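You operate a simulated robot arm through the tools that you are given. There is no shell and no other tool. Be economical: measure what you need, move in short steps, check, and stop when the job is done.

You are at the controls of a simulated two-armed robot. One attempt, no reset.

TASK
Carry the small grey bin with both arms and set it on the deck of the blue trolley.

It is judged by the outcome, as a careful person would: the job done as asked, and still so three seconds after it is handed in. It fails if anything else is knocked over, pushed out of place, dropped, spilled or broken.

THE ROBOT
Two 7-joint arms with two-finger parallel grippers on one trunk, on a base that drives. Base frame: it is fixed to the floor where the robot stands at the start and does not move with it; the origin is under the middle of the robot, x ahead of it, y to its left, z up; the surface under the hand at the start is at about z = 87.9. Readings come in cm, degrees, newtons and seconds.
The left shoulder is at the start at [11, 16.9, 146.1], the right one opposite. With the tool pointing down near the work surface each hand reaches from about 44 to 74 cm from the robot's upright axis, wherever it stands, measured 20 degrees to its own side. Places, roughly: deck of the blue trolley [-190, 370, 60]; small grey bin (24x16x9 cm) [70, 10, 90]. Payload 1.57 kg a hand.
The TCP of each hand is the grasp point between the finger pads, 3 cm short of the fingertips. In the tool frame z runs along the fingers and y along their closing line. Largest opening 8 cm; finger width 1.7, thickness 1.2; the body of the gripper, 4 by 8.2 cm, starts 8 cm behind the TCP.
Orientation is that of the tool frame in the base frame, as a unit quaternion [x, y, z, w]. With the fingers straight down and closing along the base's y, the tool's x points along the base's -x, its y along +y and its z along -z.

THE INTERFACE
- The arms move only by the tool nudge_tool. It takes "left_commands", "right_commands" or both (then of equal length, played together; a hand with none holds still); each is a list of rows, each a list of 7 numbers: the shift along the tool's x, y, z in cm, then the turn, a rotation vector about the tool's x, y, z in degrees, then the finger opening in cm, from 0 to 8. In form: [[x, y, z, ax, ay, az, gripper], ...]. A call has 1 to 8 rows; each row is the pose to reach, as a shift and turn from the pose commanded when the call began, along the tool's axes at that moment. Each row takes 0.2 s and may step no farther than 5 cm and 8.6 degrees from the row before; otherwise, or with a gripper value out of range, the whole call is refused. A pose out of reach is approached as far as the arm can. The call stops where the force on the tool passes 40 N (or 10 N more than at its start, if that is more) or the arm is blocked; 0.2 s more then pass. Each finger travels about 7.2 cm/s and halts on what it meets, pressing with about 26 N; the grip force reading is that of the motor and also rises with nothing between the fingers. The clock runs only during rows and for 0.2 s after the last one: add rows that repeat a pose to give the fingers time. It gives the time, the measured TCP pose, the force on the tool (base axes), the opening and the grip force at its end, in the units of the frame above (readings bear some noise), with the torque about the TCP (base axes, N m) and any sound that the robot's microphone picked up.
- Cameras (640 x 400 px; columns grow to the right, rows downward): "scene" is now at [15.14, 1.5, 164.83]; the picture's right is [0.25, -0.97, 0.00], its down [-0.71, -0.18, -0.68] and it looks along [0.66, 0.17, -0.73] (base axes); focal length 261 px, centre (320, 200). "left" rides on the left gripper at [7.2, 0.7, -12.2] in its tool frame; the picture's right is [-0.09, 1.00, 0.00], its down [-0.84, -0.08, -0.54] and it looks along [-0.54, -0.05, 0.84] (tool axes); focal length 238 px, centre (320, 200). "right" rides on the right gripper at [7.2, -0.7, -12.2] in its tool frame; the picture's right is [0.09, 1.00, 0.00], its down [-0.84, 0.08, -0.54] and it looks along [-0.54, 0.05, 0.84] (tool axes); focal length 238 px, centre (320, 200). There is no depth. A picture from a camera that has moved, and an enlarged one, comes with that camera's place and axes in the base frame and with its lens. The place of the scene camera against the robot may be out by one fixed shift of up to 1.2 cm in any direction.
- capture(camera): a new picture of that camera. It takes no simulated time.
- lift_body(by): slides the trunk up (or, below 0, down) by that many cm; the arms and the scene camera ride with it, the base frame stays. It gives what a move gives, with no picture.
- base_move(legs): drives the robot by 1 to 6 legs, each [ahead, left, turn to the left] in cm, cm and degrees, along the robot's own axes; the way and the turn of a leg run together, so that a leg with both is an arc; at most 150 cm and 180 degrees a leg. The arms and the cameras ride along, it lands a little off, and it stops where it bumps. It gives what a move gives.
- head_to(pan, tilt): turns the head with the scene camera to pan (to the left, within 86 degrees either way) and tilt (down, from -29 to 69), counted from straight ahead of the robot. It gives what a move gives.
- zoom(camera, box): a new picture of the part [left, top, right, bottom] of that camera's present view, enlarged. It takes no simulated time.
- hand_in(): hands the job in; it is judged then, once.

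Work in short steps. Places have to be worked out from the pictures, the camera data and where the tool is seen: move nearer, look again, correct. Check each grasp and each placing, and mend what went wrong. You have 120 turns and 108 pictures in all, those below and enlarged ones among them. Open the grippers and draw the arms clear of the work before you hand the job in, unless the task says otherwise; then end with one line.

The tools are called after "Emit:" by a JSON object that holds its "method" and its "body". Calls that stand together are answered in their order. nudge_tool: Moves the arms, as the interface text tells. Its arguments: {"type":"object","properties":{"left_commands":{"type":"array","items":{"type":"array","items":{"type":"number"}}},"right_commands":{"type":"array","items":{"type":"array","items":{"type":"number"}}}},"required":[]} The other tools are called the same way: lift_body (by) slides the trunk up or down; base_move (legs) drives the base; head_to (pan, tilt) turns the head that bears the scene camera; capture (camera) takes a picture; zoom (camera, box) takes an enlarged picture of a part of a camera's view; hand_in () hands the job in.

At the start:

```text
time_s: 0.0
left_ee_pos: [57.49, 42.03, 99.97]
left_ee_rot: [0.0, 1.0, 0.0, 0.0]
left_wrist_force: [0.1, 0.2, -0.1]
left_moment: [0.04, -0.03, 0.01]
left_finger_gap: 8.01
left_finger_force: 0.1
right_ee_pos: [70.41, -10.21, 111.73]
right_ee_rot: [0.001, 1.0, 0.0, 0.0]
right_wrist_force: [0.7, -0.3, 0.4]
right_moment: [0.0, -0.01, 0.01]
right_finger_gap: 8.0
right_finger_force: 0.0
trunk travel left (down, up): [-77.5, 11.5]
robot x, y, heading: [0.25, -0.03, -0.0]
head pan, tilt: [14.4, 47.1]
```

scene: 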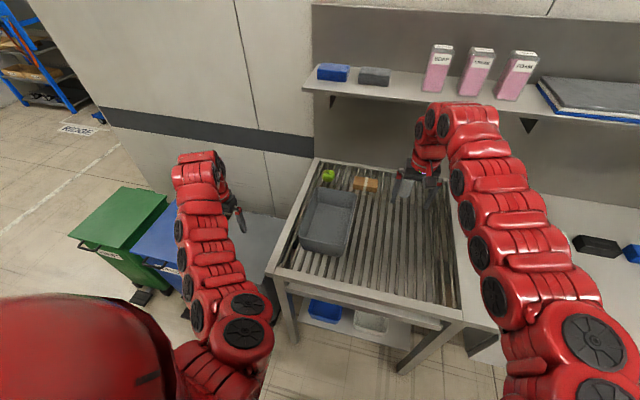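
right: 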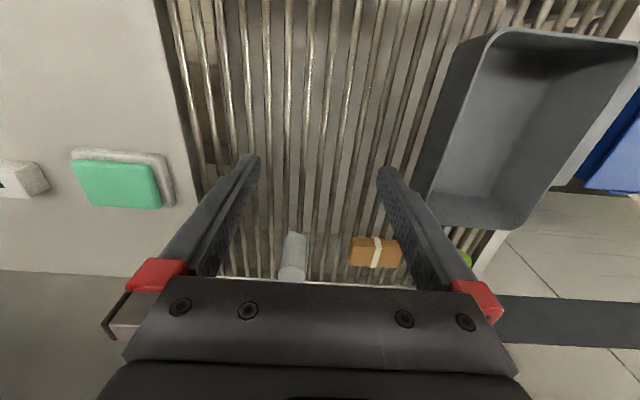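
left: 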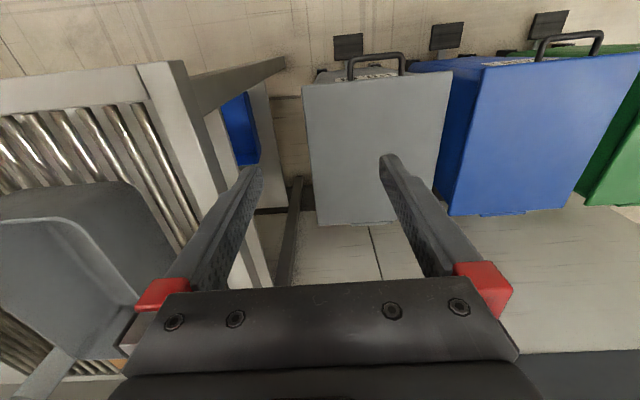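

I'll look closer at the bin first to measure its rim.

Emit:
{"method": "zoom", "body": {"camera": "scene", "box": [260, 150, 420, 270]}}

```text
3.33 times, centred on (340, 210) of scene
camera zoom: at [15.14, 1.5, 164.83], right [0.25, -0.97, 0.0], down [-0.71, -0.18, -0.68], along [0.66, 0.17, -0.73], focal length 870 px, centre (253, 167)
```

zoom: 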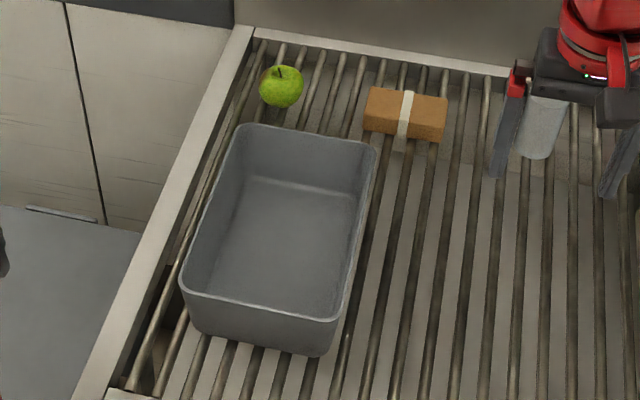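

The bin's rim measures about x 60–82.5, y 5–20, long side along x. For a symmetric grasp of both long walls I'll raise the left hand, then shift the base forward and left.

Emit:
{"method": "nudge_tool", "body": {"left_commands": [[0, 0, -4, 0, 0, 0, 8], [0, 0, -8, 0, 0, 0, 8], [0, 0, -12, 0, 0, 0, 8]]}}

Emit:
{"method": "base_move", "body": {"legs": [[0, 12.5, 0], [9, 0, 0]]}}

Emit:
{"method": "capture", "body": {"camera": "scene"}}

```text
time_s: 0.8
left_ee_pos: [59.97, 43.65, 111.69]
left_ee_rot: [0.003, 1.0, 0.002, -0.008]
left_wrist_force: [2.3, -0.5, 5.4]
left_moment: [0.03, 0.18, 0.01]
left_finger_gap: 7.98
left_finger_force: 0.2
left hand out of reach, approached as far as the arm can: row 1, 2, 3
right_ee_pos: [70.61, -10.25, 111.74]
right_ee_rot: [0.001, 1.0, 0.0, -0.002]
right_wrist_force: [1.0, -0.5, 0.1]
right_moment: [-0.03, 0.06, 0.06]
right_finger_gap: 8.02
right_finger_force: 0.1
trunk travel left (down, up): [-77.5, 11.5]
robot x, y, heading: [0.16, 0.1, -0.4]
head pan, tilt: [14.4, 47.1]
```

```text
time_s: 2.8
left_ee_pos: [69.25, 55.73, 112.38]
left_ee_rot: [0.002, 1.0, 0.0, 0.0]
left_wrist_force: [-0.6, -0.6, -0.3]
left_moment: [0.0, 0.01, 0.0]
left_finger_gap: 8.01
left_finger_force: 0.1
right_ee_pos: [79.49, 1.81, 111.86]
right_ee_rot: [0.003, 1.0, 0.0, -0.001]
right_wrist_force: [0.2, 0.5, -0.6]
right_moment: [0.0, -0.02, 0.02]
right_finger_gap: 7.99
right_finger_force: 0.1
trunk travel left (down, up): [-77.5, 11.5]
robot x, y, heading: [9.43, 12.66, -0.6]
head pan, tilt: [14.4, 47.1]
```

```text
103 pictures are left
camera scene: at [24.33, 13.88, 164.84], right [0.24, -0.97, 0.0], down [-0.71, -0.18, -0.68], along [0.66, 0.17, -0.73], focal length 261 px, centre (320, 200)
```

scene: 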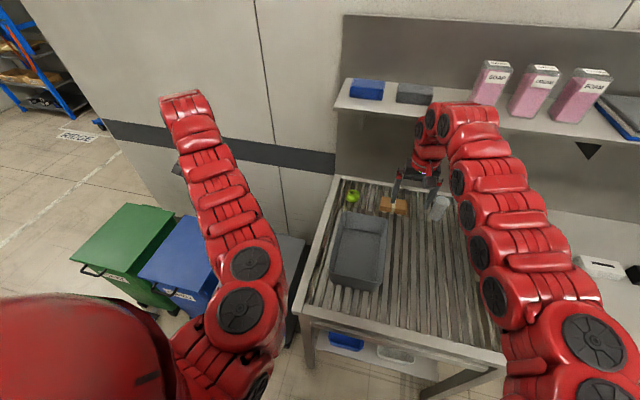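

Base landed well. Now I bring both hands over the bin's side walls, staying high, left hand to y≈27 first.

Emit:
{"method": "nudge_tool", "body": {"left_commands": [[0, -4.5, 0, 0, 0, 0, 8], [0, -9, 0, 0, 0, 0, 8], [0, -13.5, 0, 0, 0, 0, 8], [0, -18, 0, 0, 0, 0, 8], [-0.5, -22.5, 0, 0, 0, 0, 8], [-1, -26, 0, 0, 0, 0, 8], [-1.7, -29, 0, 0, 0, 0, 8], [-1.7, -29, 0, 0, 0, 0, 8]], "right_commands": [[2, 1, 0, 0, 0, 0, 8], [4, 2, 0, 0, 0, 0, 8], [6, 3, 0, 0, 0, 0, 8], [8.5, 3, 0, 0, 0, 0, 8], [8.5, 3, 0, 0, 0, 0, 8], [8.5, 3, 0, 0, 0, 0, 8], [8.5, 3, 0, 0, 0, 0, 8], [8.5, 3, 0, 0, 0, 0, 8]]}}

Emit:
{"method": "capture", "body": {"camera": "left"}}

Emit:
{"method": "capture", "body": {"camera": "right"}}

Emit:
{"method": "capture", "body": {"camera": "scene"}}

```text
time_s: 4.6
left_ee_pos: [73.28, 25.49, 111.71]
left_ee_rot: [-0.005, 1.0, -0.001, -0.004]
left_wrist_force: [-0.4, -0.4, -1.1]
left_moment: [-0.06, 0.01, 0.01]
left_finger_gap: 8.01
left_finger_force: 0.1
left hand out of reach, approached as far as the arm can: row 2, 3, 4, 5, 6, 7, 8
right_ee_pos: [72.46, 5.21, 111.91]
right_ee_rot: [0.003, 1.0, -0.002, 0.0]
right_wrist_force: [-0.4, 0.3, 0.2]
right_moment: [0.0, 0.03, 0.01]
right_finger_gap: 8.03
right_finger_force: 0.1
right hand out of reach, approached as far as the arm can: row 4, 5, 6, 7, 8
trunk travel left (down, up): [-77.5, 11.5]
robot x, y, heading: [9.42, 12.65, -0.5]
head pan, tilt: [14.4, 47.1]
```

```text
102 pictures are left
camera left: at [66.08, 26.08, 123.88], right [0.08, 1.0, 0.0], down [0.84, -0.07, 0.53], along [0.53, -0.05, -0.85], focal length 238 px, centre (320, 200)
```

left: 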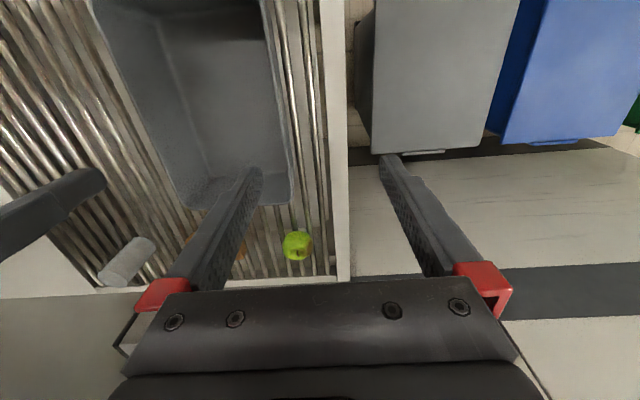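

```text
101 pictures are left
camera right: at [65.31, 4.64, 124.15], right [-0.09, 1.0, 0.0], down [0.84, 0.07, 0.54], along [0.54, 0.04, -0.84], focal length 238 px, centre (320, 200)
```

right: 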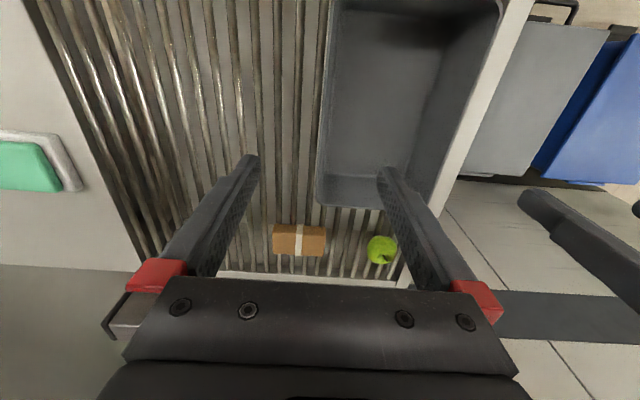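

```text
100 pictures are left
camera scene: at [24.51, 14.37, 164.81], right [0.24, -0.97, 0.0], down [-0.71, -0.18, -0.68], along [0.66, 0.16, -0.73], focal length 261 px, centre (320, 200)
```

scene: 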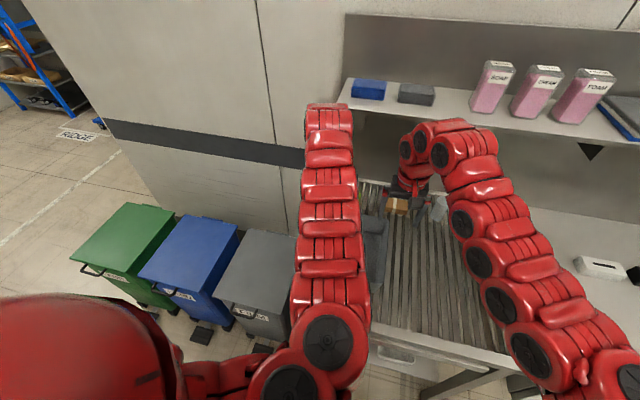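

Hands nearly over the walls; right wall rim measures y≈5.4. I zoom on the left camera to find the left rim.

Emit:
{"method": "zoom", "body": {"camera": "left", "box": [160, 0, 360, 220]}}

Emit:
{"method": "zoom", "body": {"camera": "right", "box": [290, 0, 520, 220]}}

```text
1.82 times, centred on (260, 110) of left
camera zoom: at [66.08, 26.08, 123.88], right [0.08, 1.0, 0.0], down [0.84, -0.07, 0.53], along [0.53, -0.05, -0.85], focal length 433 px, centre (429, 364)
```

zoom: 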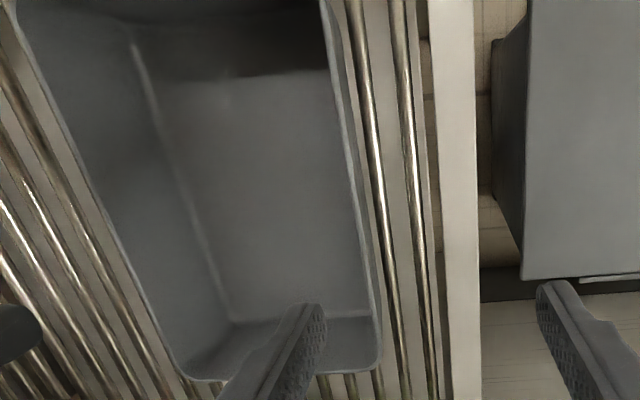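

```text
1.82 times, centred on (405, 110) of right
camera zoom: at [65.31, 4.64, 124.15], right [-0.09, 1.0, 0.0], down [0.84, 0.07, 0.54], along [0.54, 0.04, -0.84], focal length 433 px, centre (166, 364)
```

zoom: 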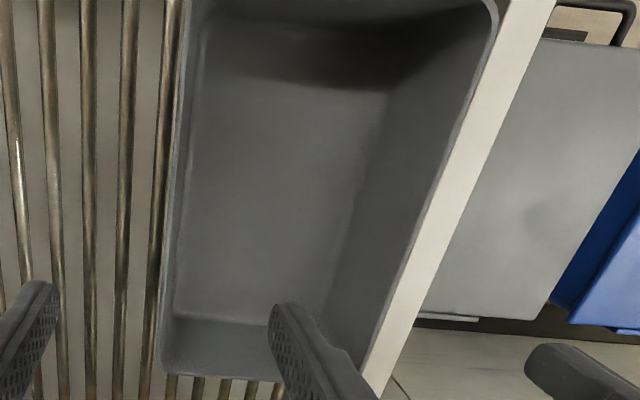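

Walls estimated: left rim at y≈20.8, right at y≈5.5, bin middle x≈72. Descend partly with fingers at 6 cm and re-read poses.

Emit:
{"method": "nudge_tool", "body": {"left_commands": [[0, -2, 1, 0, 0, 0, 6], [0, -4, 3, 0, 0, 0, 6], [0, -5, 6, 0, 0, 0, 6], [0, -5, 8, 0, 0, 0, 6], [0, -5, 8, 0, 0, 0, 6]], "right_commands": [[0, 0, 1, 0, 0, 0, 6], [0, 0, 3, 0, 0, 0, 6], [0, 0, 6, 0, 0, 0, 6], [0, 0, 8, 0, 0, 0, 6], [0, 0, 8, 0, 0, 0, 6]]}}

```text
time_s: 5.8
left_ee_pos: [73.22, 20.01, 103.98]
left_ee_rot: [0.003, 1.0, -0.001, 0.0]
left_wrist_force: [0.7, 0.5, 0.0]
left_moment: [0.05, -0.01, -0.01]
left_finger_gap: 6.01
left_finger_force: 0.0
right_ee_pos: [72.18, 4.77, 103.77]
right_ee_rot: [0.003, 1.0, 0.0, -0.001]
right_wrist_force: [0.1, -0.5, -0.4]
right_moment: [0.01, -0.01, -0.02]
right_finger_gap: 6.02
right_finger_force: 0.1
right hand out of reach, approached as far as the arm can: row 1, 2, 3
trunk travel left (down, up): [-77.5, 11.5]
robot x, y, heading: [9.41, 12.61, -0.2]
head pan, tilt: [14.4, 47.1]
```

Both hands are just above the rim (tips ≈101). Check the wrist views for alignment.

Emit:
{"method": "capture", "body": {"camera": "left"}}

Emit:
{"method": "capture", "body": {"camera": "right"}}

```text
97 pictures are left
camera left: at [65.92, 20.68, 116.08], right [0.1, 1.0, 0.0], down [0.84, -0.08, 0.54], along [0.54, -0.05, -0.84], focal length 238 px, centre (320, 200)
```

left: 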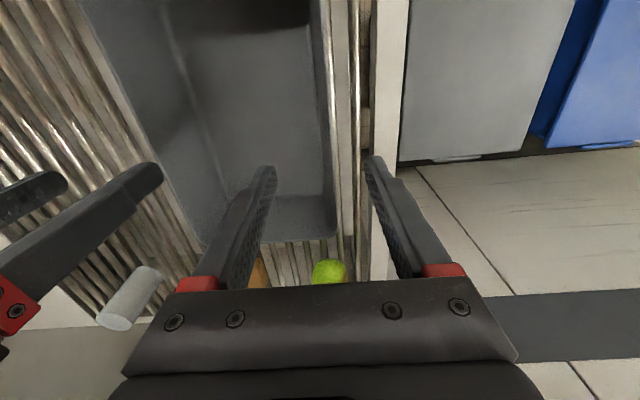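

```text
96 pictures are left
camera right: at [65.09, 4.18, 116.13], right [-0.09, 1.0, 0.0], down [0.84, 0.07, 0.54], along [0.54, 0.05, -0.84], focal length 238 px, centre (320, 200)
```

right: 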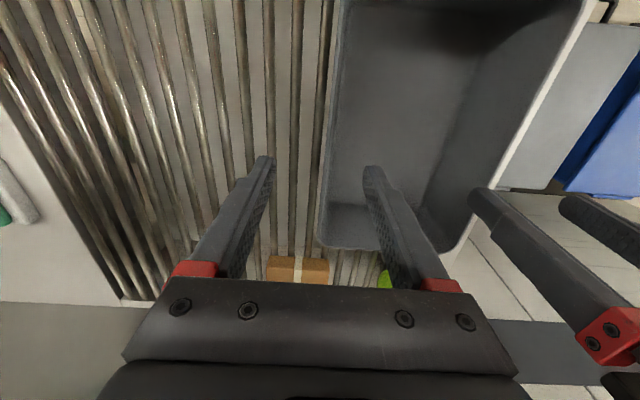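

Rim walls: left centre y≈20.9, right ≈5.8. I correct, then descend to TCP z≈94.8.

Emit:
{"method": "nudge_tool", "body": {"left_commands": [[0.6, 0.5, 0, 0, 0, 0, 6], [1.2, 0.9, 2, 0, 0, 0, 6], [1.2, 0.9, 4, 0, 0, 0, 6], [1.2, 0.9, 6, 0, 0, 0, 6], [1.2, 0.9, 8, 0, 0, 0, 6], [1.2, 0.9, 9.2, 0, 0, 0, 6], [1.2, 0.9, 9.2, 0, 0, 0, 6]], "right_commands": [[0.2, 0.5, 0, 0, 0, 0, 6], [0.2, 1, 2, 0, 0, 0, 6], [0.2, 1, 4, 0, 0, 0, 6], [0.2, 1, 6, 0, 0, 0, 6], [0.2, 1, 8, 0, 0, 0, 6], [0.2, 1, 9, 0, 0, 0, 6], [0.2, 1, 9, 0, 0, 0, 6]]}}

Emit:
{"method": "capture", "body": {"camera": "left"}}

Emit:
{"method": "capture", "body": {"camera": "right"}}

```text
time_s: 7.4
left_ee_pos: [72.04, 21.03, 94.87]
left_ee_rot: [0.004, 1.0, 0.0, 0.0]
left_wrist_force: [0.2, 0.5, 0.7]
left_moment: [0.02, -0.03, -0.01]
left_finger_gap: 5.99
left_finger_force: 0.0
right_ee_pos: [72.04, 5.58, 94.75]
right_ee_rot: [0.004, 1.0, 0.0, 0.0]
right_wrist_force: [-0.4, 0.1, 0.8]
right_moment: [0.0, 0.01, 0.01]
right_finger_gap: 5.99
right_finger_force: 0.1
trunk travel left (down, up): [-77.5, 11.5]
robot x, y, heading: [8.97, 11.93, -0.6]
head pan, tilt: [14.4, 47.1]
```

```text
95 pictures are left
camera left: at [64.8, 21.78, 106.87], right [0.1, 1.0, 0.0], down [0.84, -0.08, 0.54], along [0.54, -0.05, -0.84], focal length 238 px, centre (320, 200)
```

left: 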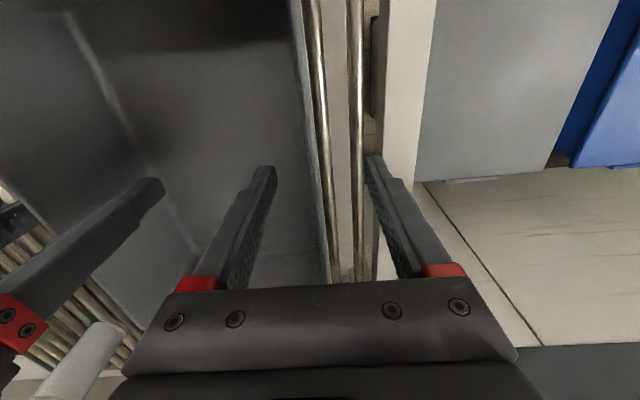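

```text
94 pictures are left
camera right: at [64.98, 4.95, 107.04], right [-0.09, 1.0, 0.0], down [0.84, 0.07, 0.54], along [0.54, 0.05, -0.84], focal length 238 px, centre (320, 200)
```

right: 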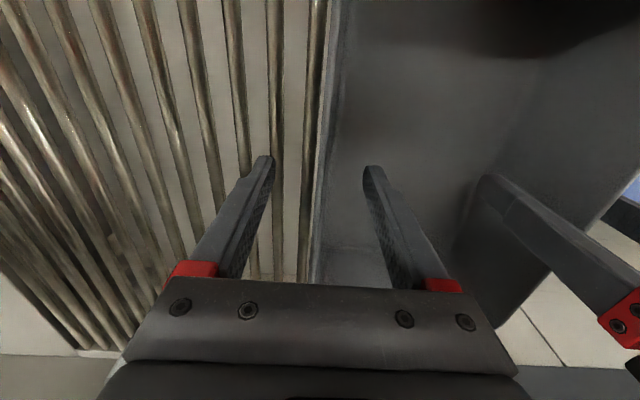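

Each wall lies between the fingers of its hand. Close both.

Emit:
{"method": "nudge_tool", "body": {"left_commands": [[0, 0, 0, 0, 0, 0, 4], [0, 0, 0, 0, 0, 0, 2], [0, 0, 0, 0, 0, 0, 0], [0, 0, 0, 0, 0, 0, 0], [0, 0, 0, 0, 0, 0, 0]], "right_commands": [[0, 0, 0, 0, 0, 0, 4], [0, 0, 0, 0, 0, 0, 2], [0, 0, 0, 0, 0, 0, 0], [0, 0, 0, 0, 0, 0, 0], [0, 0, 0, 0, 0, 0, 0]]}}

Emit:
{"method": "capture", "body": {"camera": "scene"}}

```text
time_s: 8.6
left_ee_pos: [72.12, 20.98, 94.86]
left_ee_rot: [0.005, 1.0, -0.002, 0.0]
left_wrist_force: [2.5, -15.5, 0.1]
left_moment: [-1.29, 0.05, 0.25]
left_finger_gap: 0.72
left_finger_force: 25.8
right_ee_pos: [72.15, 5.81, 94.75]
right_ee_rot: [0.002, 1.0, 0.002, 0.0]
right_wrist_force: [-2.5, 15.1, -0.1]
right_moment: [1.32, -0.01, 0.14]
right_finger_gap: 0.71
right_finger_force: 26.2
trunk travel left (down, up): [-77.5, 11.5]
robot x, y, heading: [9.46, 12.37, -0.4]
head pan, tilt: [14.4, 47.1]
```

```text
93 pictures are left
camera scene: at [24.42, 13.8, 164.83], right [0.24, -0.97, 0.0], down [-0.71, -0.18, -0.68], along [0.66, 0.17, -0.73], focal length 261 px, centre (320, 200)
```

scene: 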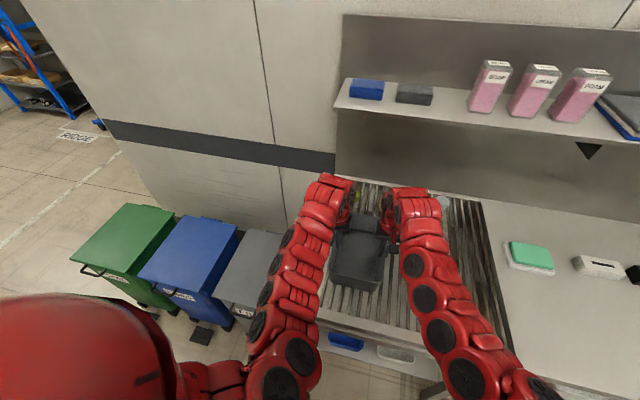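

Both walls gripped (gap 0.7 cm), with ~15 N of stretch between the hands; relieve it slightly before lifting.

Emit:
{"method": "nudge_tool", "body": {"left_commands": [[0, -0.25, 0, 0, 0, 0, 0], [0, -0.25, 0, 0, 0, 0, 0]], "right_commands": [[0, 0.25, 0, 0, 0, 0, 0], [0, 0.25, 0, 0, 0, 0, 0]]}}

Emit:
{"method": "lift_body", "body": {"by": 3}}

Emit:
{"method": "capture", "body": {"camera": "scene"}}

```text
time_s: 9.2
left_ee_pos: [72.15, 21.12, 94.81]
left_ee_rot: [0.002, 1.0, 0.0, 0.001]
left_wrist_force: [3.9, -8.6, 4.6]
left_moment: [-1.32, 0.47, 0.14]
left_finger_gap: 0.75
left_finger_force: 26.2
right_ee_pos: [72.09, 5.73, 94.77]
right_ee_rot: [0.003, 1.0, 0.0, 0.0]
right_wrist_force: [-1.5, 9.5, 2.5]
right_moment: [1.31, 0.45, 0.28]
right_finger_gap: 0.77
right_finger_force: 26.0
trunk travel left (down, up): [-77.5, 11.5]
robot x, y, heading: [9.0, 12.33, -0.1]
head pan, tilt: [14.4, 47.1]
```

```text
time_s: 9.9
left_ee_pos: [72.14, 20.94, 97.64]
left_ee_rot: [0.002, 1.0, -0.001, -0.001]
left_wrist_force: [4.3, -5.1, -1.1]
left_moment: [-1.22, -0.37, 0.26]
left_finger_gap: 0.77
left_finger_force: 26.2
right_ee_pos: [72.18, 5.79, 97.62]
right_ee_rot: [0.004, 1.0, 0.0, 0.0]
right_wrist_force: [-3.1, 5.3, -1.1]
right_moment: [1.28, 0.43, 0.28]
right_finger_gap: 0.74
right_finger_force: 26.6
trunk travel left (down, up): [-80.5, 8.5]
robot x, y, heading: [9.21, 12.5, -0.1]
head pan, tilt: [14.4, 47.1]
```

```text
92 pictures are left
camera scene: at [24.5, 13.79, 167.82], right [0.24, -0.97, 0.0], down [-0.71, -0.18, -0.68], along [0.66, 0.17, -0.73], focal length 261 px, centre (320, 200)
```

scene: 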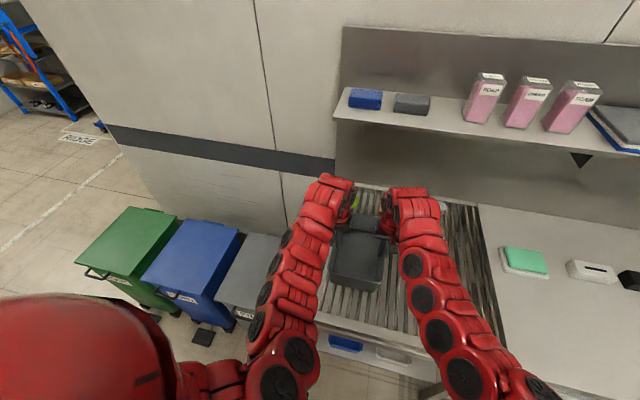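

The bin seems to rise with low load. Lift 6 more and check.

Emit:
{"method": "lift_body", "body": {"by": 6}}

Emit:
{"method": "capture", "body": {"camera": "left"}}

Emit:
{"method": "zoom", "body": {"camera": "scene", "box": [260, 150, 480, 320]}}

```text
time_s: 10.9
left_ee_pos: [72.05, 20.94, 103.72]
left_ee_rot: [0.003, 1.0, 0.0, 0.0]
left_wrist_force: [4.1, 0.0, -0.2]
left_moment: [-1.21, -0.14, 0.28]
left_finger_gap: 0.76
left_finger_force: 26.4
right_ee_pos: [72.17, 5.8, 103.9]
right_ee_rot: [0.003, 1.0, 0.0, 0.0]
right_wrist_force: [-4.0, 0.5, -0.4]
right_moment: [1.2, 0.14, 0.3]
right_finger_gap: 0.72
right_finger_force: 25.8
trunk travel left (down, up): [-86.5, 2.5]
robot x, y, heading: [9.05, 12.34, -0.4]
head pan, tilt: [14.4, 47.1]
```

```text
91 pictures are left
camera left: at [64.81, 21.6, 115.79], right [0.1, 1.0, 0.0], down [0.84, -0.08, 0.54], along [0.54, -0.05, -0.84], focal length 238 px, centre (320, 200)
```

left: 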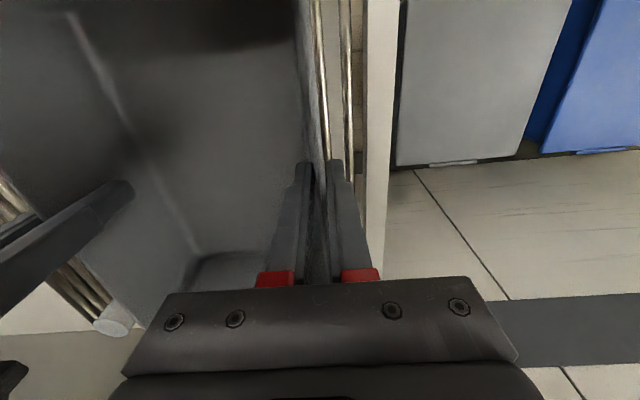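

```text
2.35 times, centred on (370, 235) of scene
camera zoom: at [24.45, 13.79, 173.82], right [0.24, -0.97, 0.0], down [-0.71, -0.18, -0.68], along [0.66, 0.17, -0.73], focal length 614 px, centre (202, 118)
```

zoom: 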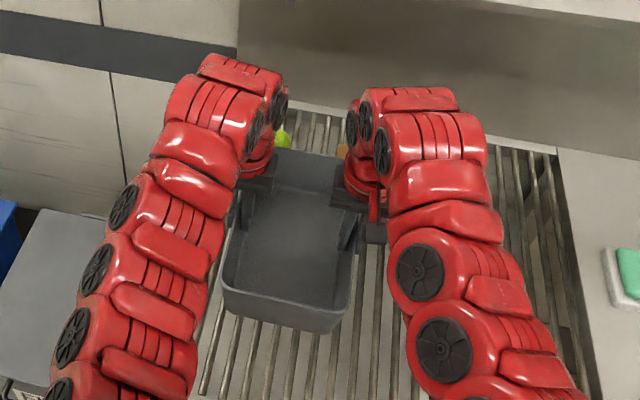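

The bin is held well, 9 cm up. Look to the left before driving.

Emit:
{"method": "head_to", "body": {"pan": 85, "tilt": 30}}

Emit:
{"method": "capture", "body": {"camera": "scene"}}

Emit:
{"method": "head_to", "body": {"pan": -85, "tilt": 30}}

Emit:
{"method": "capture", "body": {"camera": "scene"}}

```text
time_s: 12.3
left_ee_pos: [72.12, 20.94, 103.55]
left_ee_rot: [0.003, 1.0, 0.0, 0.0]
left_wrist_force: [4.3, 4.2, -1.7]
left_moment: [-1.18, 0.08, 0.26]
left_finger_gap: 0.77
left_finger_force: 25.6
right_ee_pos: [72.12, 5.87, 103.78]
right_ee_rot: [0.004, 1.0, -0.001, 0.001]
right_wrist_force: [-2.7, -2.8, -1.0]
right_moment: [1.21, -0.06, 0.29]
right_finger_gap: 0.76
right_finger_force: 26.0
trunk travel left (down, up): [-86.5, 2.5]
robot x, y, heading: [9.06, 12.68, -0.3]
head pan, tilt: [85.0, 30.0]
```

```text
89 pictures are left
camera scene: at [17.56, 20.86, 176.38], right [1.0, -0.09, 0.0], down [-0.05, -0.5, -0.87], along [0.08, 0.86, -0.5], focal length 261 px, centre (320, 200)
```

scene: 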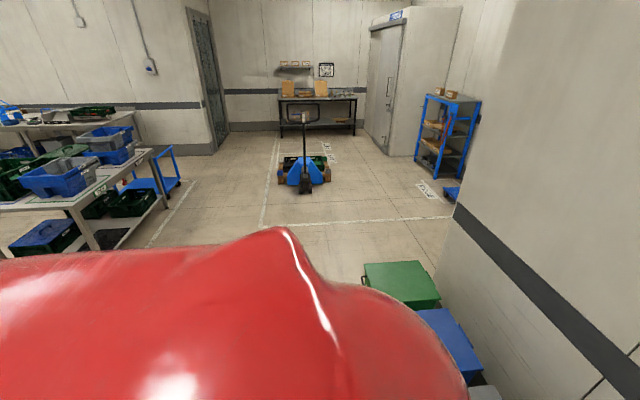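

```text
time_s: 14.9
left_ee_pos: [72.11, 20.98, 103.75]
left_ee_rot: [0.003, 1.0, 0.0, 0.0]
left_wrist_force: [4.2, 10.0, -1.0]
left_moment: [-1.13, -0.06, 0.3]
left_finger_gap: 0.75
left_finger_force: 25.9
right_ee_pos: [72.02, 5.74, 103.78]
right_ee_rot: [0.004, 1.0, 0.0, 0.001]
right_wrist_force: [-3.5, -9.1, -1.3]
right_moment: [1.11, 0.07, 0.32]
right_finger_gap: 0.71
right_finger_force: 25.7
trunk travel left (down, up): [-86.5, 2.5]
robot x, y, heading: [9.15, 12.35, -0.3]
head pan, tilt: [-85.0, 30.0]
```

```text
88 pictures are left
camera scene: at [17.46, 2.84, 176.38], right [-1.0, -0.08, 0.0], down [-0.04, 0.5, -0.87], along [0.07, -0.86, -0.5], focal length 261 px, centre (320, 200)
```

scene: 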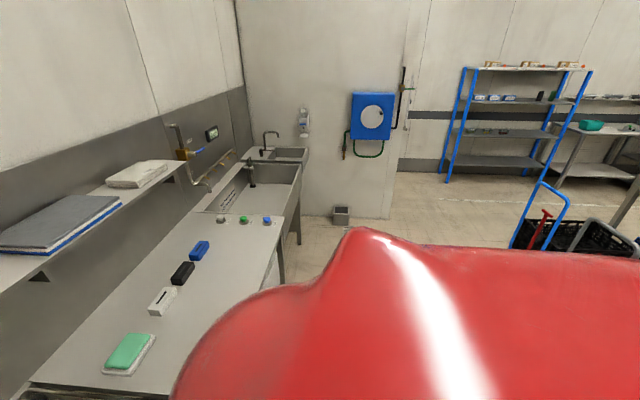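

Zoom on the trolley area in the left view: first pan back left.

Emit:
{"method": "head_to", "body": {"pan": 86, "tilt": 25}}

Emit:
{"method": "zoom", "body": {"camera": "scene", "box": [0, 60, 220, 240]}}

```text
time_s: 17.5
left_ee_pos: [72.11, 20.9, 103.73]
left_ee_rot: [0.003, 1.0, 0.0, 0.001]
left_wrist_force: [4.1, 13.0, -2.0]
left_moment: [-1.14, 0.03, 0.29]
left_finger_gap: 0.77
left_finger_force: 26.3
right_ee_pos: [72.01, 5.72, 103.79]
right_ee_rot: [0.003, 1.0, -0.001, 0.0]
right_wrist_force: [-3.8, -11.6, -1.7]
right_moment: [1.13, -0.01, 0.28]
right_finger_gap: 0.72
right_finger_force: 26.1
trunk travel left (down, up): [-86.5, 2.5]
robot x, y, heading: [9.18, 12.2, -0.1]
head pan, tilt: [85.9, 25.0]
```

```text
2.22 times, centred on (110, 150) of scene
camera zoom: at [17.43, 21.04, 177.18], right [1.0, -0.08, 0.0], down [-0.03, -0.42, -0.91], along [0.07, 0.9, -0.42], focal length 580 px, centre (787, 311)
```

zoom: 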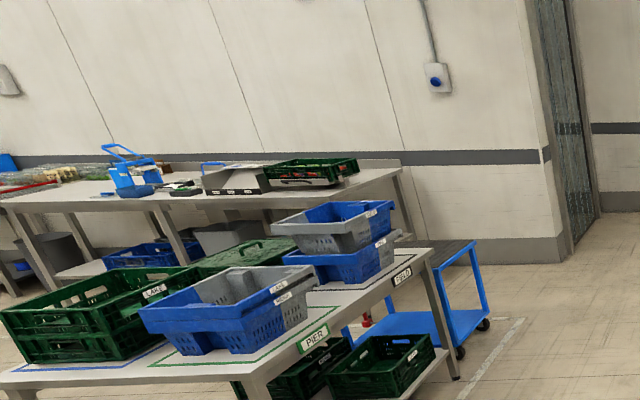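

The trolley's top deck (z≈60) is behind the end of the crate table, whose edge is at x≈-125; I'll approach it from +x. Relieve the hands' squeeze, then back up 45 cm and turn left 90°.

Emit:
{"method": "nudge_tool", "body": {"left_commands": [[0, 0.12, 0, 0, 0, 0, 0]], "right_commands": [[0, -0.12, 0, 0, 0, 0, 0]]}}

Emit:
{"method": "base_move", "body": {"legs": [[-45, 0, 0]]}}

Emit:
{"method": "head_to", "body": {"pan": 86, "tilt": 35}}

Emit:
{"method": "capture", "body": {"camera": "scene"}}

```text
time_s: 17.9
left_ee_pos: [72.02, 20.92, 103.66]
left_ee_rot: [0.004, 1.0, -0.001, -0.001]
left_wrist_force: [1.7, 6.0, -0.8]
left_moment: [-1.17, -0.45, 0.3]
left_finger_gap: 0.76
left_finger_force: 26.6
right_ee_pos: [72.06, 5.74, 103.83]
right_ee_rot: [0.002, 1.0, 0.001, 0.0]
right_wrist_force: [-1.7, -6.5, -0.8]
right_moment: [1.15, 0.42, 0.11]
right_finger_gap: 0.73
right_finger_force: 25.8
trunk travel left (down, up): [-86.5, 2.5]
robot x, y, heading: [9.44, 12.25, -0.1]
head pan, tilt: [85.9, 25.0]
```

```text
time_s: 20.7
left_ee_pos: [25.6, 21.58, 103.61]
left_ee_rot: [0.0, 1.0, -0.001, -0.001]
left_wrist_force: [2.6, -12.8, 0.1]
left_moment: [-1.31, 0.18, 0.16]
left_finger_gap: 0.75
left_finger_force: 25.6
right_ee_pos: [25.67, 6.45, 103.63]
right_ee_rot: [-0.001, 1.0, 0.0, -0.001]
right_wrist_force: [-2.1, 11.3, -1.5]
right_moment: [1.31, -0.19, 0.17]
right_finger_gap: 0.72
right_finger_force: 25.7
trunk travel left (down, up): [-86.5, 2.5]
robot x, y, heading: [-36.93, 12.41, 0.2]
head pan, tilt: [85.9, 25.0]
```

```text
time_s: 21.4
left_ee_pos: [25.49, 21.47, 103.65]
left_ee_rot: [-0.001, 1.0, 0.0, 0.0]
left_wrist_force: [1.4, 1.1, 0.0]
left_moment: [-1.23, 0.02, 0.24]
left_finger_gap: 0.74
left_finger_force: 25.6
right_ee_pos: [25.59, 6.42, 103.77]
right_ee_rot: [-0.001, 1.0, 0.0, 0.0]
right_wrist_force: [-1.0, -0.8, -1.0]
right_moment: [1.22, -0.02, -0.04]
right_finger_gap: 0.73
right_finger_force: 25.5
trunk travel left (down, up): [-86.5, 2.5]
robot x, y, heading: [-37.27, 12.74, 0.1]
head pan, tilt: [85.9, 35.0]
```

```text
86 pictures are left
camera scene: at [-29.23, 20.79, 175.61], right [1.0, -0.07, 0.0], down [-0.04, -0.57, -0.82], along [0.06, 0.82, -0.57], focal length 261 px, centre (320, 200)
```

scene: 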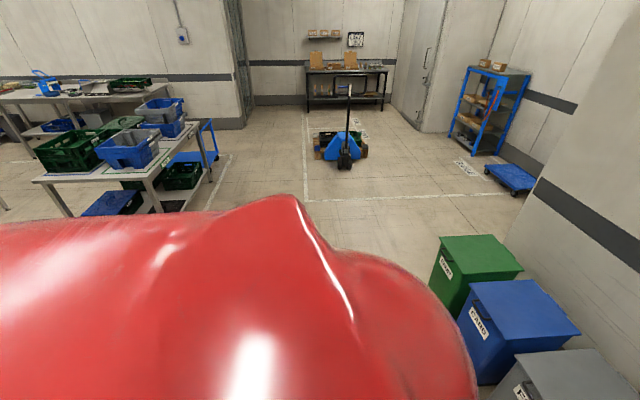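

Clear. Turn left 90° and face the head forward.

Emit:
{"method": "base_move", "body": {"legs": [[0, 0, 90]]}}

Emit:
{"method": "head_to", "body": {"pan": 25, "tilt": 30}}

Emit:
{"method": "capture", "body": {"camera": "scene"}}

```text
time_s: 25.8
left_ee_pos: [-48.99, 74.77, 103.66]
left_ee_rot: [0.723, -0.691, 0.001, 0.0]
left_wrist_force: [-0.6, 1.3, -0.3]
left_moment: [0.03, -1.22, 0.21]
left_finger_gap: 0.76
left_finger_force: 25.8
right_ee_pos: [-33.92, 75.52, 103.67]
right_ee_rot: [0.723, -0.691, 0.0, 0.001]
right_wrist_force: [0.4, -0.8, -0.1]
right_moment: [0.0, 1.23, -0.02]
right_finger_gap: 0.73
right_finger_force: 26.0
trunk travel left (down, up): [-86.5, 2.5]
robot x, y, heading: [-37.16, 12.43, 92.4]
head pan, tilt: [85.9, 35.0]
```

```text
time_s: 27.1
left_ee_pos: [-48.92, 74.8, 103.73]
left_ee_rot: [0.723, -0.691, 0.001, 0.0]
left_wrist_force: [-1.1, 1.9, -1.5]
left_moment: [-0.06, -1.19, 0.22]
left_finger_gap: 0.74
left_finger_force: 25.5
right_ee_pos: [-33.82, 75.59, 103.7]
right_ee_rot: [0.722, -0.692, 0.0, 0.001]
right_wrist_force: [-0.2, -0.5, -1.3]
right_moment: [0.08, 1.19, -0.05]
right_finger_gap: 0.73
right_finger_force: 25.9
trunk travel left (down, up): [-86.5, 2.5]
robot x, y, heading: [-37.46, 12.58, 92.6]
head pan, tilt: [25.0, 30.0]
```

```text
85 pictures are left
camera scene: at [-42.39, 28.06, 176.37], right [0.89, 0.46, 0.0], down [0.23, -0.44, -0.87], along [-0.4, 0.77, -0.5], focal length 261 px, centre (320, 200)
```

scene: 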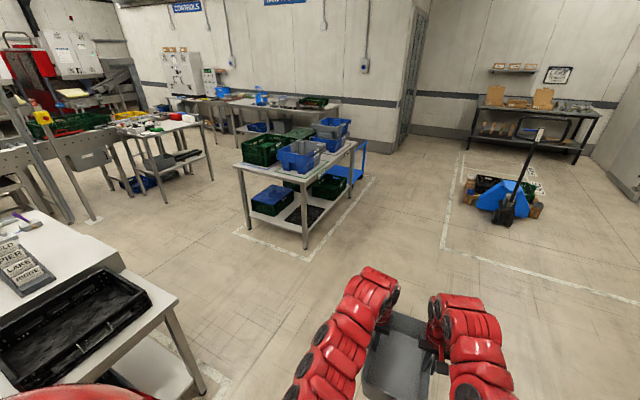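

Path ahead along +y is clear. Drive 150 + 100 cm ahead.

Emit:
{"method": "base_move", "body": {"legs": [[150, 0, 0], [100, 0, 0]]}}

Emit:
{"method": "head_to", "body": {"pan": 60, "tilt": 35}}

Emit:
{"method": "capture", "body": {"camera": "scene"}}

```text
time_s: 39.2
left_ee_pos: [-71.53, 320.78, 103.7]
left_ee_rot: [0.743, -0.669, 0.0, -0.001]
left_wrist_force: [-1.3, 0.4, -0.4]
left_moment: [-0.15, -1.2, 0.19]
left_finger_gap: 0.77
left_finger_force: 26.1
right_ee_pos: [-56.65, 322.55, 103.7]
right_ee_rot: [0.744, -0.669, 0.0, 0.001]
right_wrist_force: [1.2, -0.5, -0.1]
right_moment: [0.11, 1.22, -0.01]
right_finger_gap: 0.74
right_finger_force: 25.5
trunk travel left (down, up): [-86.5, 2.5]
robot x, y, heading: [-56.29, 259.63, 96.1]
head pan, tilt: [25.0, 30.0]
```

```text
time_s: 40.2
left_ee_pos: [-71.6, 320.85, 103.66]
left_ee_rot: [0.743, -0.669, 0.0, -0.001]
left_wrist_force: [-1.4, 0.7, -1.5]
left_moment: [-0.02, -1.17, 0.2]
left_finger_gap: 0.77
left_finger_force: 26.1
right_ee_pos: [-56.43, 322.61, 103.69]
right_ee_rot: [0.743, -0.669, 0.0, 0.001]
right_wrist_force: [1.8, -0.6, -1.6]
right_moment: [0.09, 1.23, -0.02]
right_finger_gap: 0.71
right_finger_force: 26.1
trunk travel left (down, up): [-86.5, 2.5]
robot x, y, heading: [-55.78, 259.51, 96.1]
head pan, tilt: [60.0, 35.0]
```

```text
84 pictures are left
camera scene: at [-65.6, 270.52, 175.6], right [0.41, 0.91, 0.0], down [0.52, -0.23, -0.82], along [-0.75, 0.33, -0.57], focal length 261 px, centre (320, 200)
```

scene: 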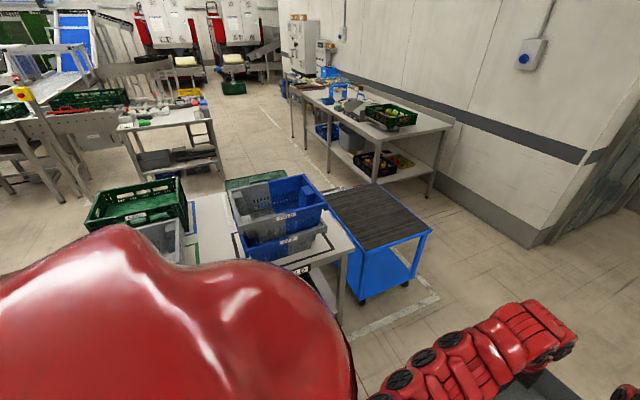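

The deck spans x≈-158…-222, y≈340…394, empty; the crate table corner is at (-139,319). I drive on to y≈374, then turn to face -x.

Emit:
{"method": "base_move", "body": {"legs": [[115, 0, 0], [0, 0, 83]]}}

Emit:
{"method": "head_to", "body": {"pan": 0, "tilt": 40}}

Emit:
{"method": "capture", "body": {"camera": "scene"}}

```text
time_s: 49.7
left_ee_pos: [-131.4, 365.99, 103.65]
left_ee_rot: [1.0, -0.001, 0.0, -0.001]
left_wrist_force: [-1.2, -1.1, -1.8]
left_moment: [1.14, -0.19, 0.19]
left_finger_gap: 0.76
left_finger_force: 25.9
right_ee_pos: [-131.55, 381.1, 103.74]
right_ee_rot: [1.0, -0.001, 0.0, 0.001]
right_wrist_force: [0.8, 0.2, -0.7]
right_moment: [-1.18, 0.19, -0.03]
right_finger_gap: 0.75
right_finger_force: 25.9
trunk travel left (down, up): [-86.5, 2.5]
robot x, y, heading: [-68.72, 374.91, 179.9]
head pan, tilt: [60.0, 35.0]
```

```text
time_s: 51.0
left_ee_pos: [-131.51, 365.92, 103.66]
left_ee_rot: [1.0, -0.001, 0.0, -0.001]
left_wrist_force: [-0.5, -1.0, -0.7]
left_moment: [1.16, -0.12, 0.17]
left_finger_gap: 0.76
left_finger_force: 25.8
right_ee_pos: [-131.57, 381.17, 103.82]
right_ee_rot: [1.0, -0.001, 0.0, 0.0]
right_wrist_force: [1.5, 1.2, -0.4]
right_moment: [-1.19, 0.19, -0.04]
right_finger_gap: 0.7
right_finger_force: 26.4
trunk travel left (down, up): [-86.5, 2.5]
robot x, y, heading: [-68.85, 374.89, 179.7]
head pan, tilt: [0.0, 40.0]
```

```text
83 pictures are left
camera scene: at [-85.89, 374.36, 174.84], right [0.0, 1.0, 0.0], down [0.64, 0.0, -0.77], along [-0.77, 0.0, -0.64], focal length 261 px, centre (320, 200)
```

scene: 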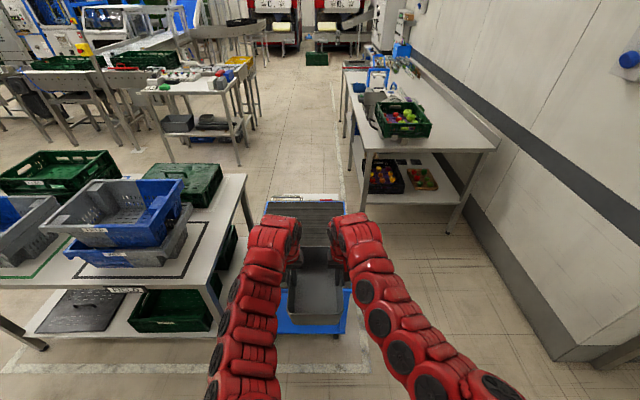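

Aligned facing the trolley. Shift 4 cm left and 45 ahead so the bin sits about 18 cm inside the near deck edge.

Emit:
{"method": "base_move", "body": {"legs": [[0, 4, 0], [44, 0, 0]]}}

Emit:
{"method": "head_to", "body": {"pan": 0, "tilt": 55}}

Emit:
{"method": "capture", "body": {"camera": "scene"}}

Emit:
{"method": "capture", "body": {"camera": "left"}}

Emit:
{"method": "capture", "body": {"camera": "right"}}

```text
time_s: 54.2
left_ee_pos: [-176.52, 360.42, 103.78]
left_ee_rot: [1.0, 0.008, 0.0, -0.001]
left_wrist_force: [0.3, -1.8, -1.7]
left_moment: [1.17, 0.22, -0.16]
left_finger_gap: 0.72
left_finger_force: 26.2
right_ee_pos: [-176.91, 375.5, 103.85]
right_ee_rot: [1.0, 0.008, 0.0, 0.001]
right_wrist_force: [-0.3, 0.7, -0.2]
right_moment: [-1.2, -0.26, 0.04]
right_finger_gap: 0.71
right_finger_force: 25.9
trunk travel left (down, up): [-86.5, 2.5]
robot x, y, heading: [-114.05, 370.3, -179.1]
head pan, tilt: [0.0, 40.0]
```

```text
time_s: 55.0
left_ee_pos: [-176.72, 360.38, 103.72]
left_ee_rot: [1.0, 0.008, 0.0, -0.001]
left_wrist_force: [-0.8, -0.8, -0.5]
left_moment: [1.2, -0.15, 0.21]
left_finger_gap: 0.79
left_finger_force: 26.1
right_ee_pos: [-177.08, 375.52, 103.75]
right_ee_rot: [1.0, 0.009, 0.0, 0.001]
right_wrist_force: [0.1, 1.7, -2.2]
right_moment: [-1.2, 0.14, -0.04]
right_finger_gap: 0.72
right_finger_force: 26.0
trunk travel left (down, up): [-86.5, 2.5]
robot x, y, heading: [-113.83, 370.67, -179.3]
head pan, tilt: [0.0, 55.0]
```

```text
82 pictures are left
camera scene: at [-129.98, 369.62, 172.77], right [-0.02, 1.0, 0.0], down [0.82, 0.01, -0.57], along [-0.57, -0.01, -0.82], focal length 261 px, centre (320, 200)
```

scene: 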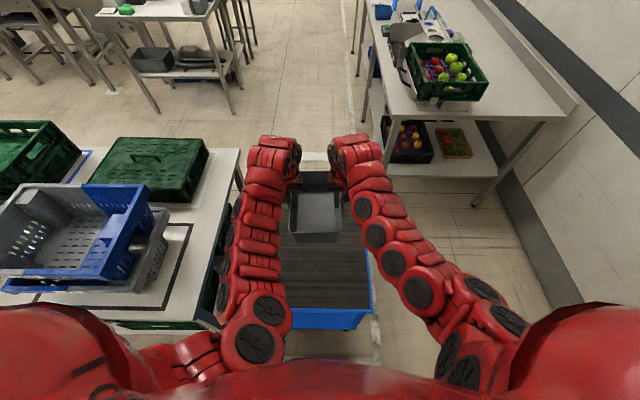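

```text
81 pictures are left
camera left: at [-169.61, 359.78, 115.73], right [-0.08, -1.0, 0.0], down [-0.84, 0.06, 0.54], along [-0.54, 0.04, -0.84], focal length 238 px, centre (320, 200)
```

left: 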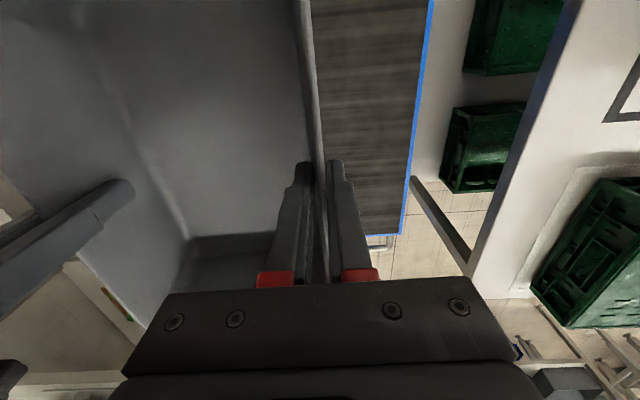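

```text
80 pictures are left
camera right: at [-169.82, 376.35, 115.95], right [0.11, -0.99, 0.0], down [-0.84, -0.09, 0.54], along [-0.54, -0.06, -0.84], focal length 238 px, centre (320, 200)
```

right: 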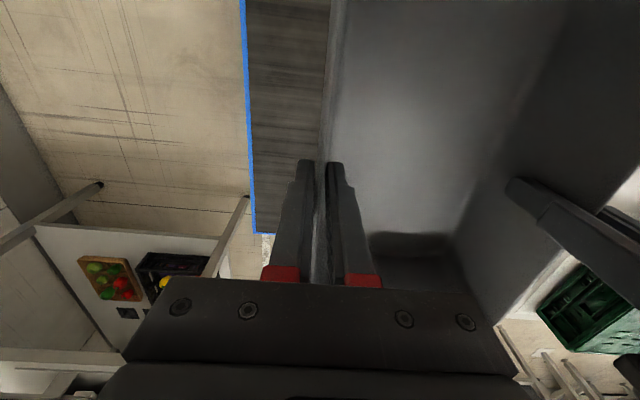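

Bin is over the deck (deck y 338–390, x -219…-156; bin about x -189…-165, y 360–376), arms clear of the crate table. Lower the trunk 20, then look.

Emit:
{"method": "lift_body", "body": {"by": -20}}

Emit:
{"method": "capture", "body": {"camera": "scene"}}

Emit:
{"method": "capture", "body": {"camera": "left"}}

```text
time_s: 57.1
left_ee_pos: [-176.63, 360.49, 83.63]
left_ee_rot: [1.0, 0.007, 0.0, -0.001]
left_wrist_force: [-0.7, -0.8, -0.6]
left_moment: [1.18, -0.17, 0.16]
left_finger_gap: 0.76
left_finger_force: 25.7
right_ee_pos: [-176.99, 375.6, 83.74]
right_ee_rot: [1.0, 0.008, 0.0, 0.001]
right_wrist_force: [1.3, 0.5, -0.5]
right_moment: [-1.19, 0.15, -0.02]
right_finger_gap: 0.69
right_finger_force: 26.4
trunk travel left (down, up): [-66.5, 22.5]
robot x, y, heading: [-113.62, 370.14, -179.2]
head pan, tilt: [0.0, 55.0]
```

```text
79 pictures are left
camera scene: at [-129.88, 369.62, 152.78], right [-0.02, 1.0, 0.0], down [0.82, 0.01, -0.57], along [-0.57, -0.01, -0.82], focal length 261 px, centre (320, 200)
```

scene: 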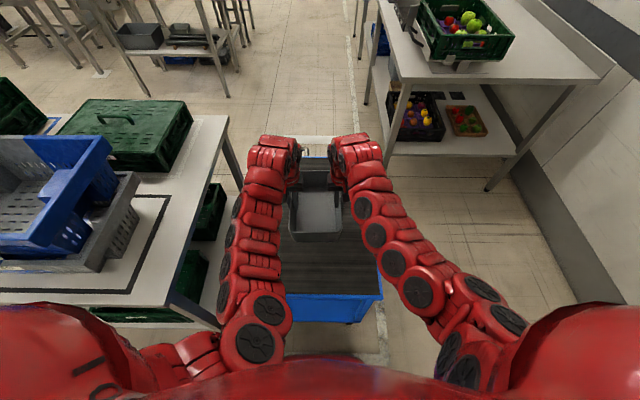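

```text
78 pictures are left
camera left: at [-169.55, 359.78, 95.78], right [-0.08, -1.0, 0.0], down [-0.84, 0.06, 0.54], along [-0.54, 0.04, -0.84], focal length 238 px, centre (320, 200)
```

left: 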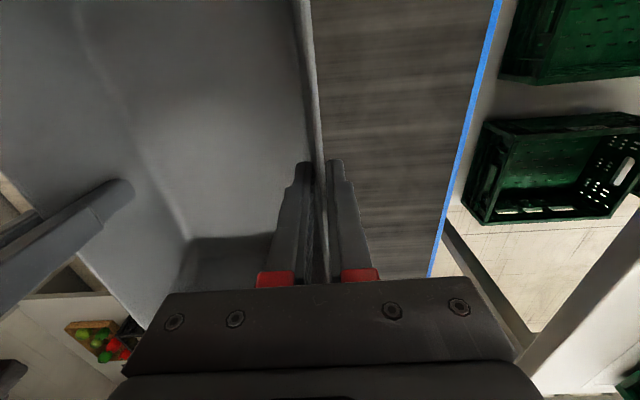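

Still clear by ~15 cm from the table edge. Lower 14 more.

Emit:
{"method": "lift_body", "body": {"by": -14}}

Emit:
{"method": "capture", "body": {"camera": "scene"}}

Emit:
{"method": "capture", "body": {"camera": "left"}}

```text
time_s: 58.8
left_ee_pos: [-176.56, 360.47, 69.64]
left_ee_rot: [1.0, 0.008, 0.0, -0.001]
left_wrist_force: [-0.8, -1.0, -1.6]
left_moment: [1.16, -0.22, 0.18]
left_finger_gap: 0.76
left_finger_force: 26.0
right_ee_pos: [-177.01, 375.55, 69.71]
right_ee_rot: [1.0, 0.008, -0.001, 0.0]
right_wrist_force: [0.8, 1.7, -0.3]
right_moment: [-1.19, 0.19, 0.0]
right_finger_gap: 0.7
right_finger_force: 26.4
trunk travel left (down, up): [-52.5, 36.5]
robot x, y, heading: [-113.76, 370.6, -178.8]
head pan, tilt: [0.0, 55.0]
```

```text
77 pictures are left
camera scene: at [-129.87, 369.62, 138.78], right [-0.02, 1.0, 0.0], down [0.82, 0.01, -0.57], along [-0.57, -0.01, -0.82], focal length 261 px, centre (320, 200)
```

scene: 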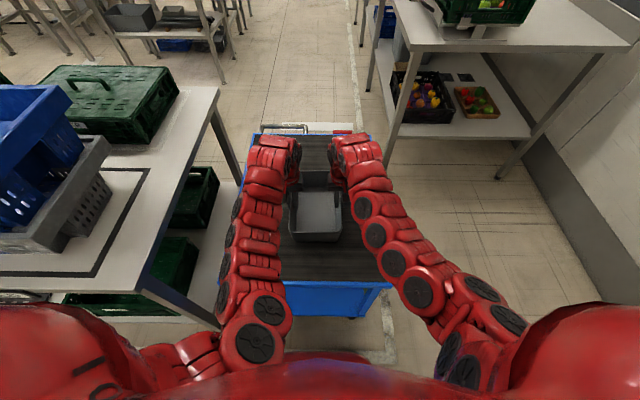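

```text
76 pictures are left
camera left: at [-169.54, 359.78, 81.78], right [-0.08, -1.0, 0.0], down [-0.84, 0.06, 0.54], along [-0.54, 0.04, -0.84], focal length 238 px, centre (320, 200)
```

left: 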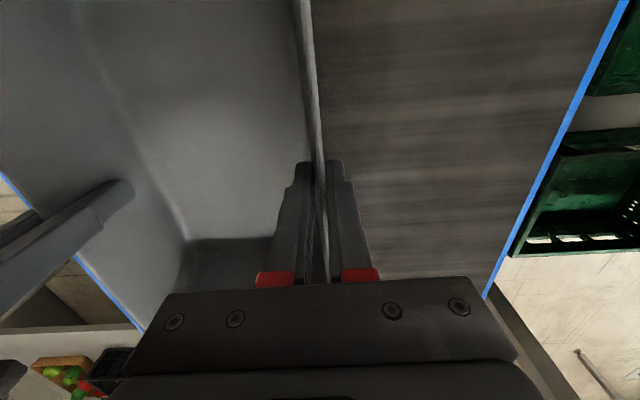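

About 2.8 cm to go by estimate. Lower 2, then creep and watch the vertical force.

Emit:
{"method": "lift_body", "body": {"by": -2}}

Emit:
{"method": "lift_body", "body": {"by": -0.5}}

```text
time_s: 59.5
left_ee_pos: [-176.41, 360.56, 67.87]
left_ee_rot: [1.0, 0.007, -0.003, -0.001]
left_wrist_force: [-1.2, 1.2, 20.7]
left_moment: [1.45, -0.24, 0.18]
left_finger_gap: 0.86
left_finger_force: 26.3
right_ee_pos: [-176.77, 375.42, 68.04]
right_ee_rot: [1.0, 0.009, -0.001, 0.001]
right_wrist_force: [-1.7, -0.3, 19.5]
right_moment: [-1.44, -0.26, -0.19]
right_finger_gap: 0.84
right_finger_force: 26.5
trunk travel left (down, up): [-50.5, 38.5]
robot x, y, heading: [-114.18, 370.45, -178.9]
head pan, tilt: [0.0, 55.0]
```

```text
time_s: 60.0
left_ee_pos: [-176.44, 360.48, 67.39]
left_ee_rot: [1.0, 0.007, -0.002, -0.002]
left_wrist_force: [0.7, 5.3, 18.1]
left_moment: [1.59, 0.37, 0.23]
left_finger_gap: 0.88
left_finger_force: 26.3
right_ee_pos: [-176.66, 375.44, 67.31]
right_ee_rot: [1.0, 0.008, -0.002, 0.001]
right_wrist_force: [0.8, -2.1, 16.8]
right_moment: [-1.6, 0.49, -0.25]
right_finger_gap: 0.87
right_finger_force: 25.9
trunk travel left (down, up): [-50.0, 39.0]
robot x, y, heading: [-114.45, 370.13, -178.8]
head pan, tilt: [0.0, 55.0]
```

Contact with the deck (≈18 N each). Ease up 0.7 cm to unload before opening.

Emit:
{"method": "lift_body", "body": {"by": 0.5}}

Emit:
{"method": "capture", "body": {"camera": "scene"}}

```text
time_s: 60.5
left_ee_pos: [-176.55, 360.44, 67.57]
left_ee_rot: [1.0, 0.007, 0.001, -0.001]
left_wrist_force: [-0.7, 7.7, -0.1]
left_moment: [1.54, 0.1, 0.25]
left_finger_gap: 0.86
left_finger_force: 26.2
right_ee_pos: [-176.91, 375.51, 67.51]
right_ee_rot: [1.0, 0.009, 0.001, 0.001]
right_wrist_force: [-0.7, -8.1, -0.8]
right_moment: [-1.55, -0.11, -0.23]
right_finger_gap: 0.86
right_finger_force: 26.4
trunk travel left (down, up): [-50.5, 38.5]
robot x, y, heading: [-114.42, 370.05, -179.1]
head pan, tilt: [0.0, 55.0]
```

```text
75 pictures are left
camera scene: at [-129.87, 369.61, 136.73], right [-0.02, 1.0, 0.0], down [0.82, 0.01, -0.57], along [-0.57, -0.01, -0.82], focal length 261 px, centre (320, 200)
```

scene: 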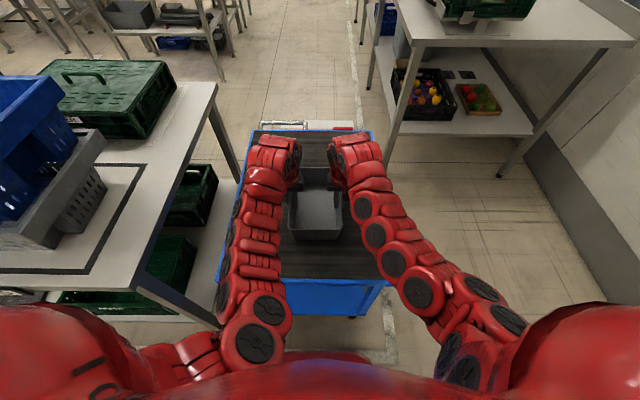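

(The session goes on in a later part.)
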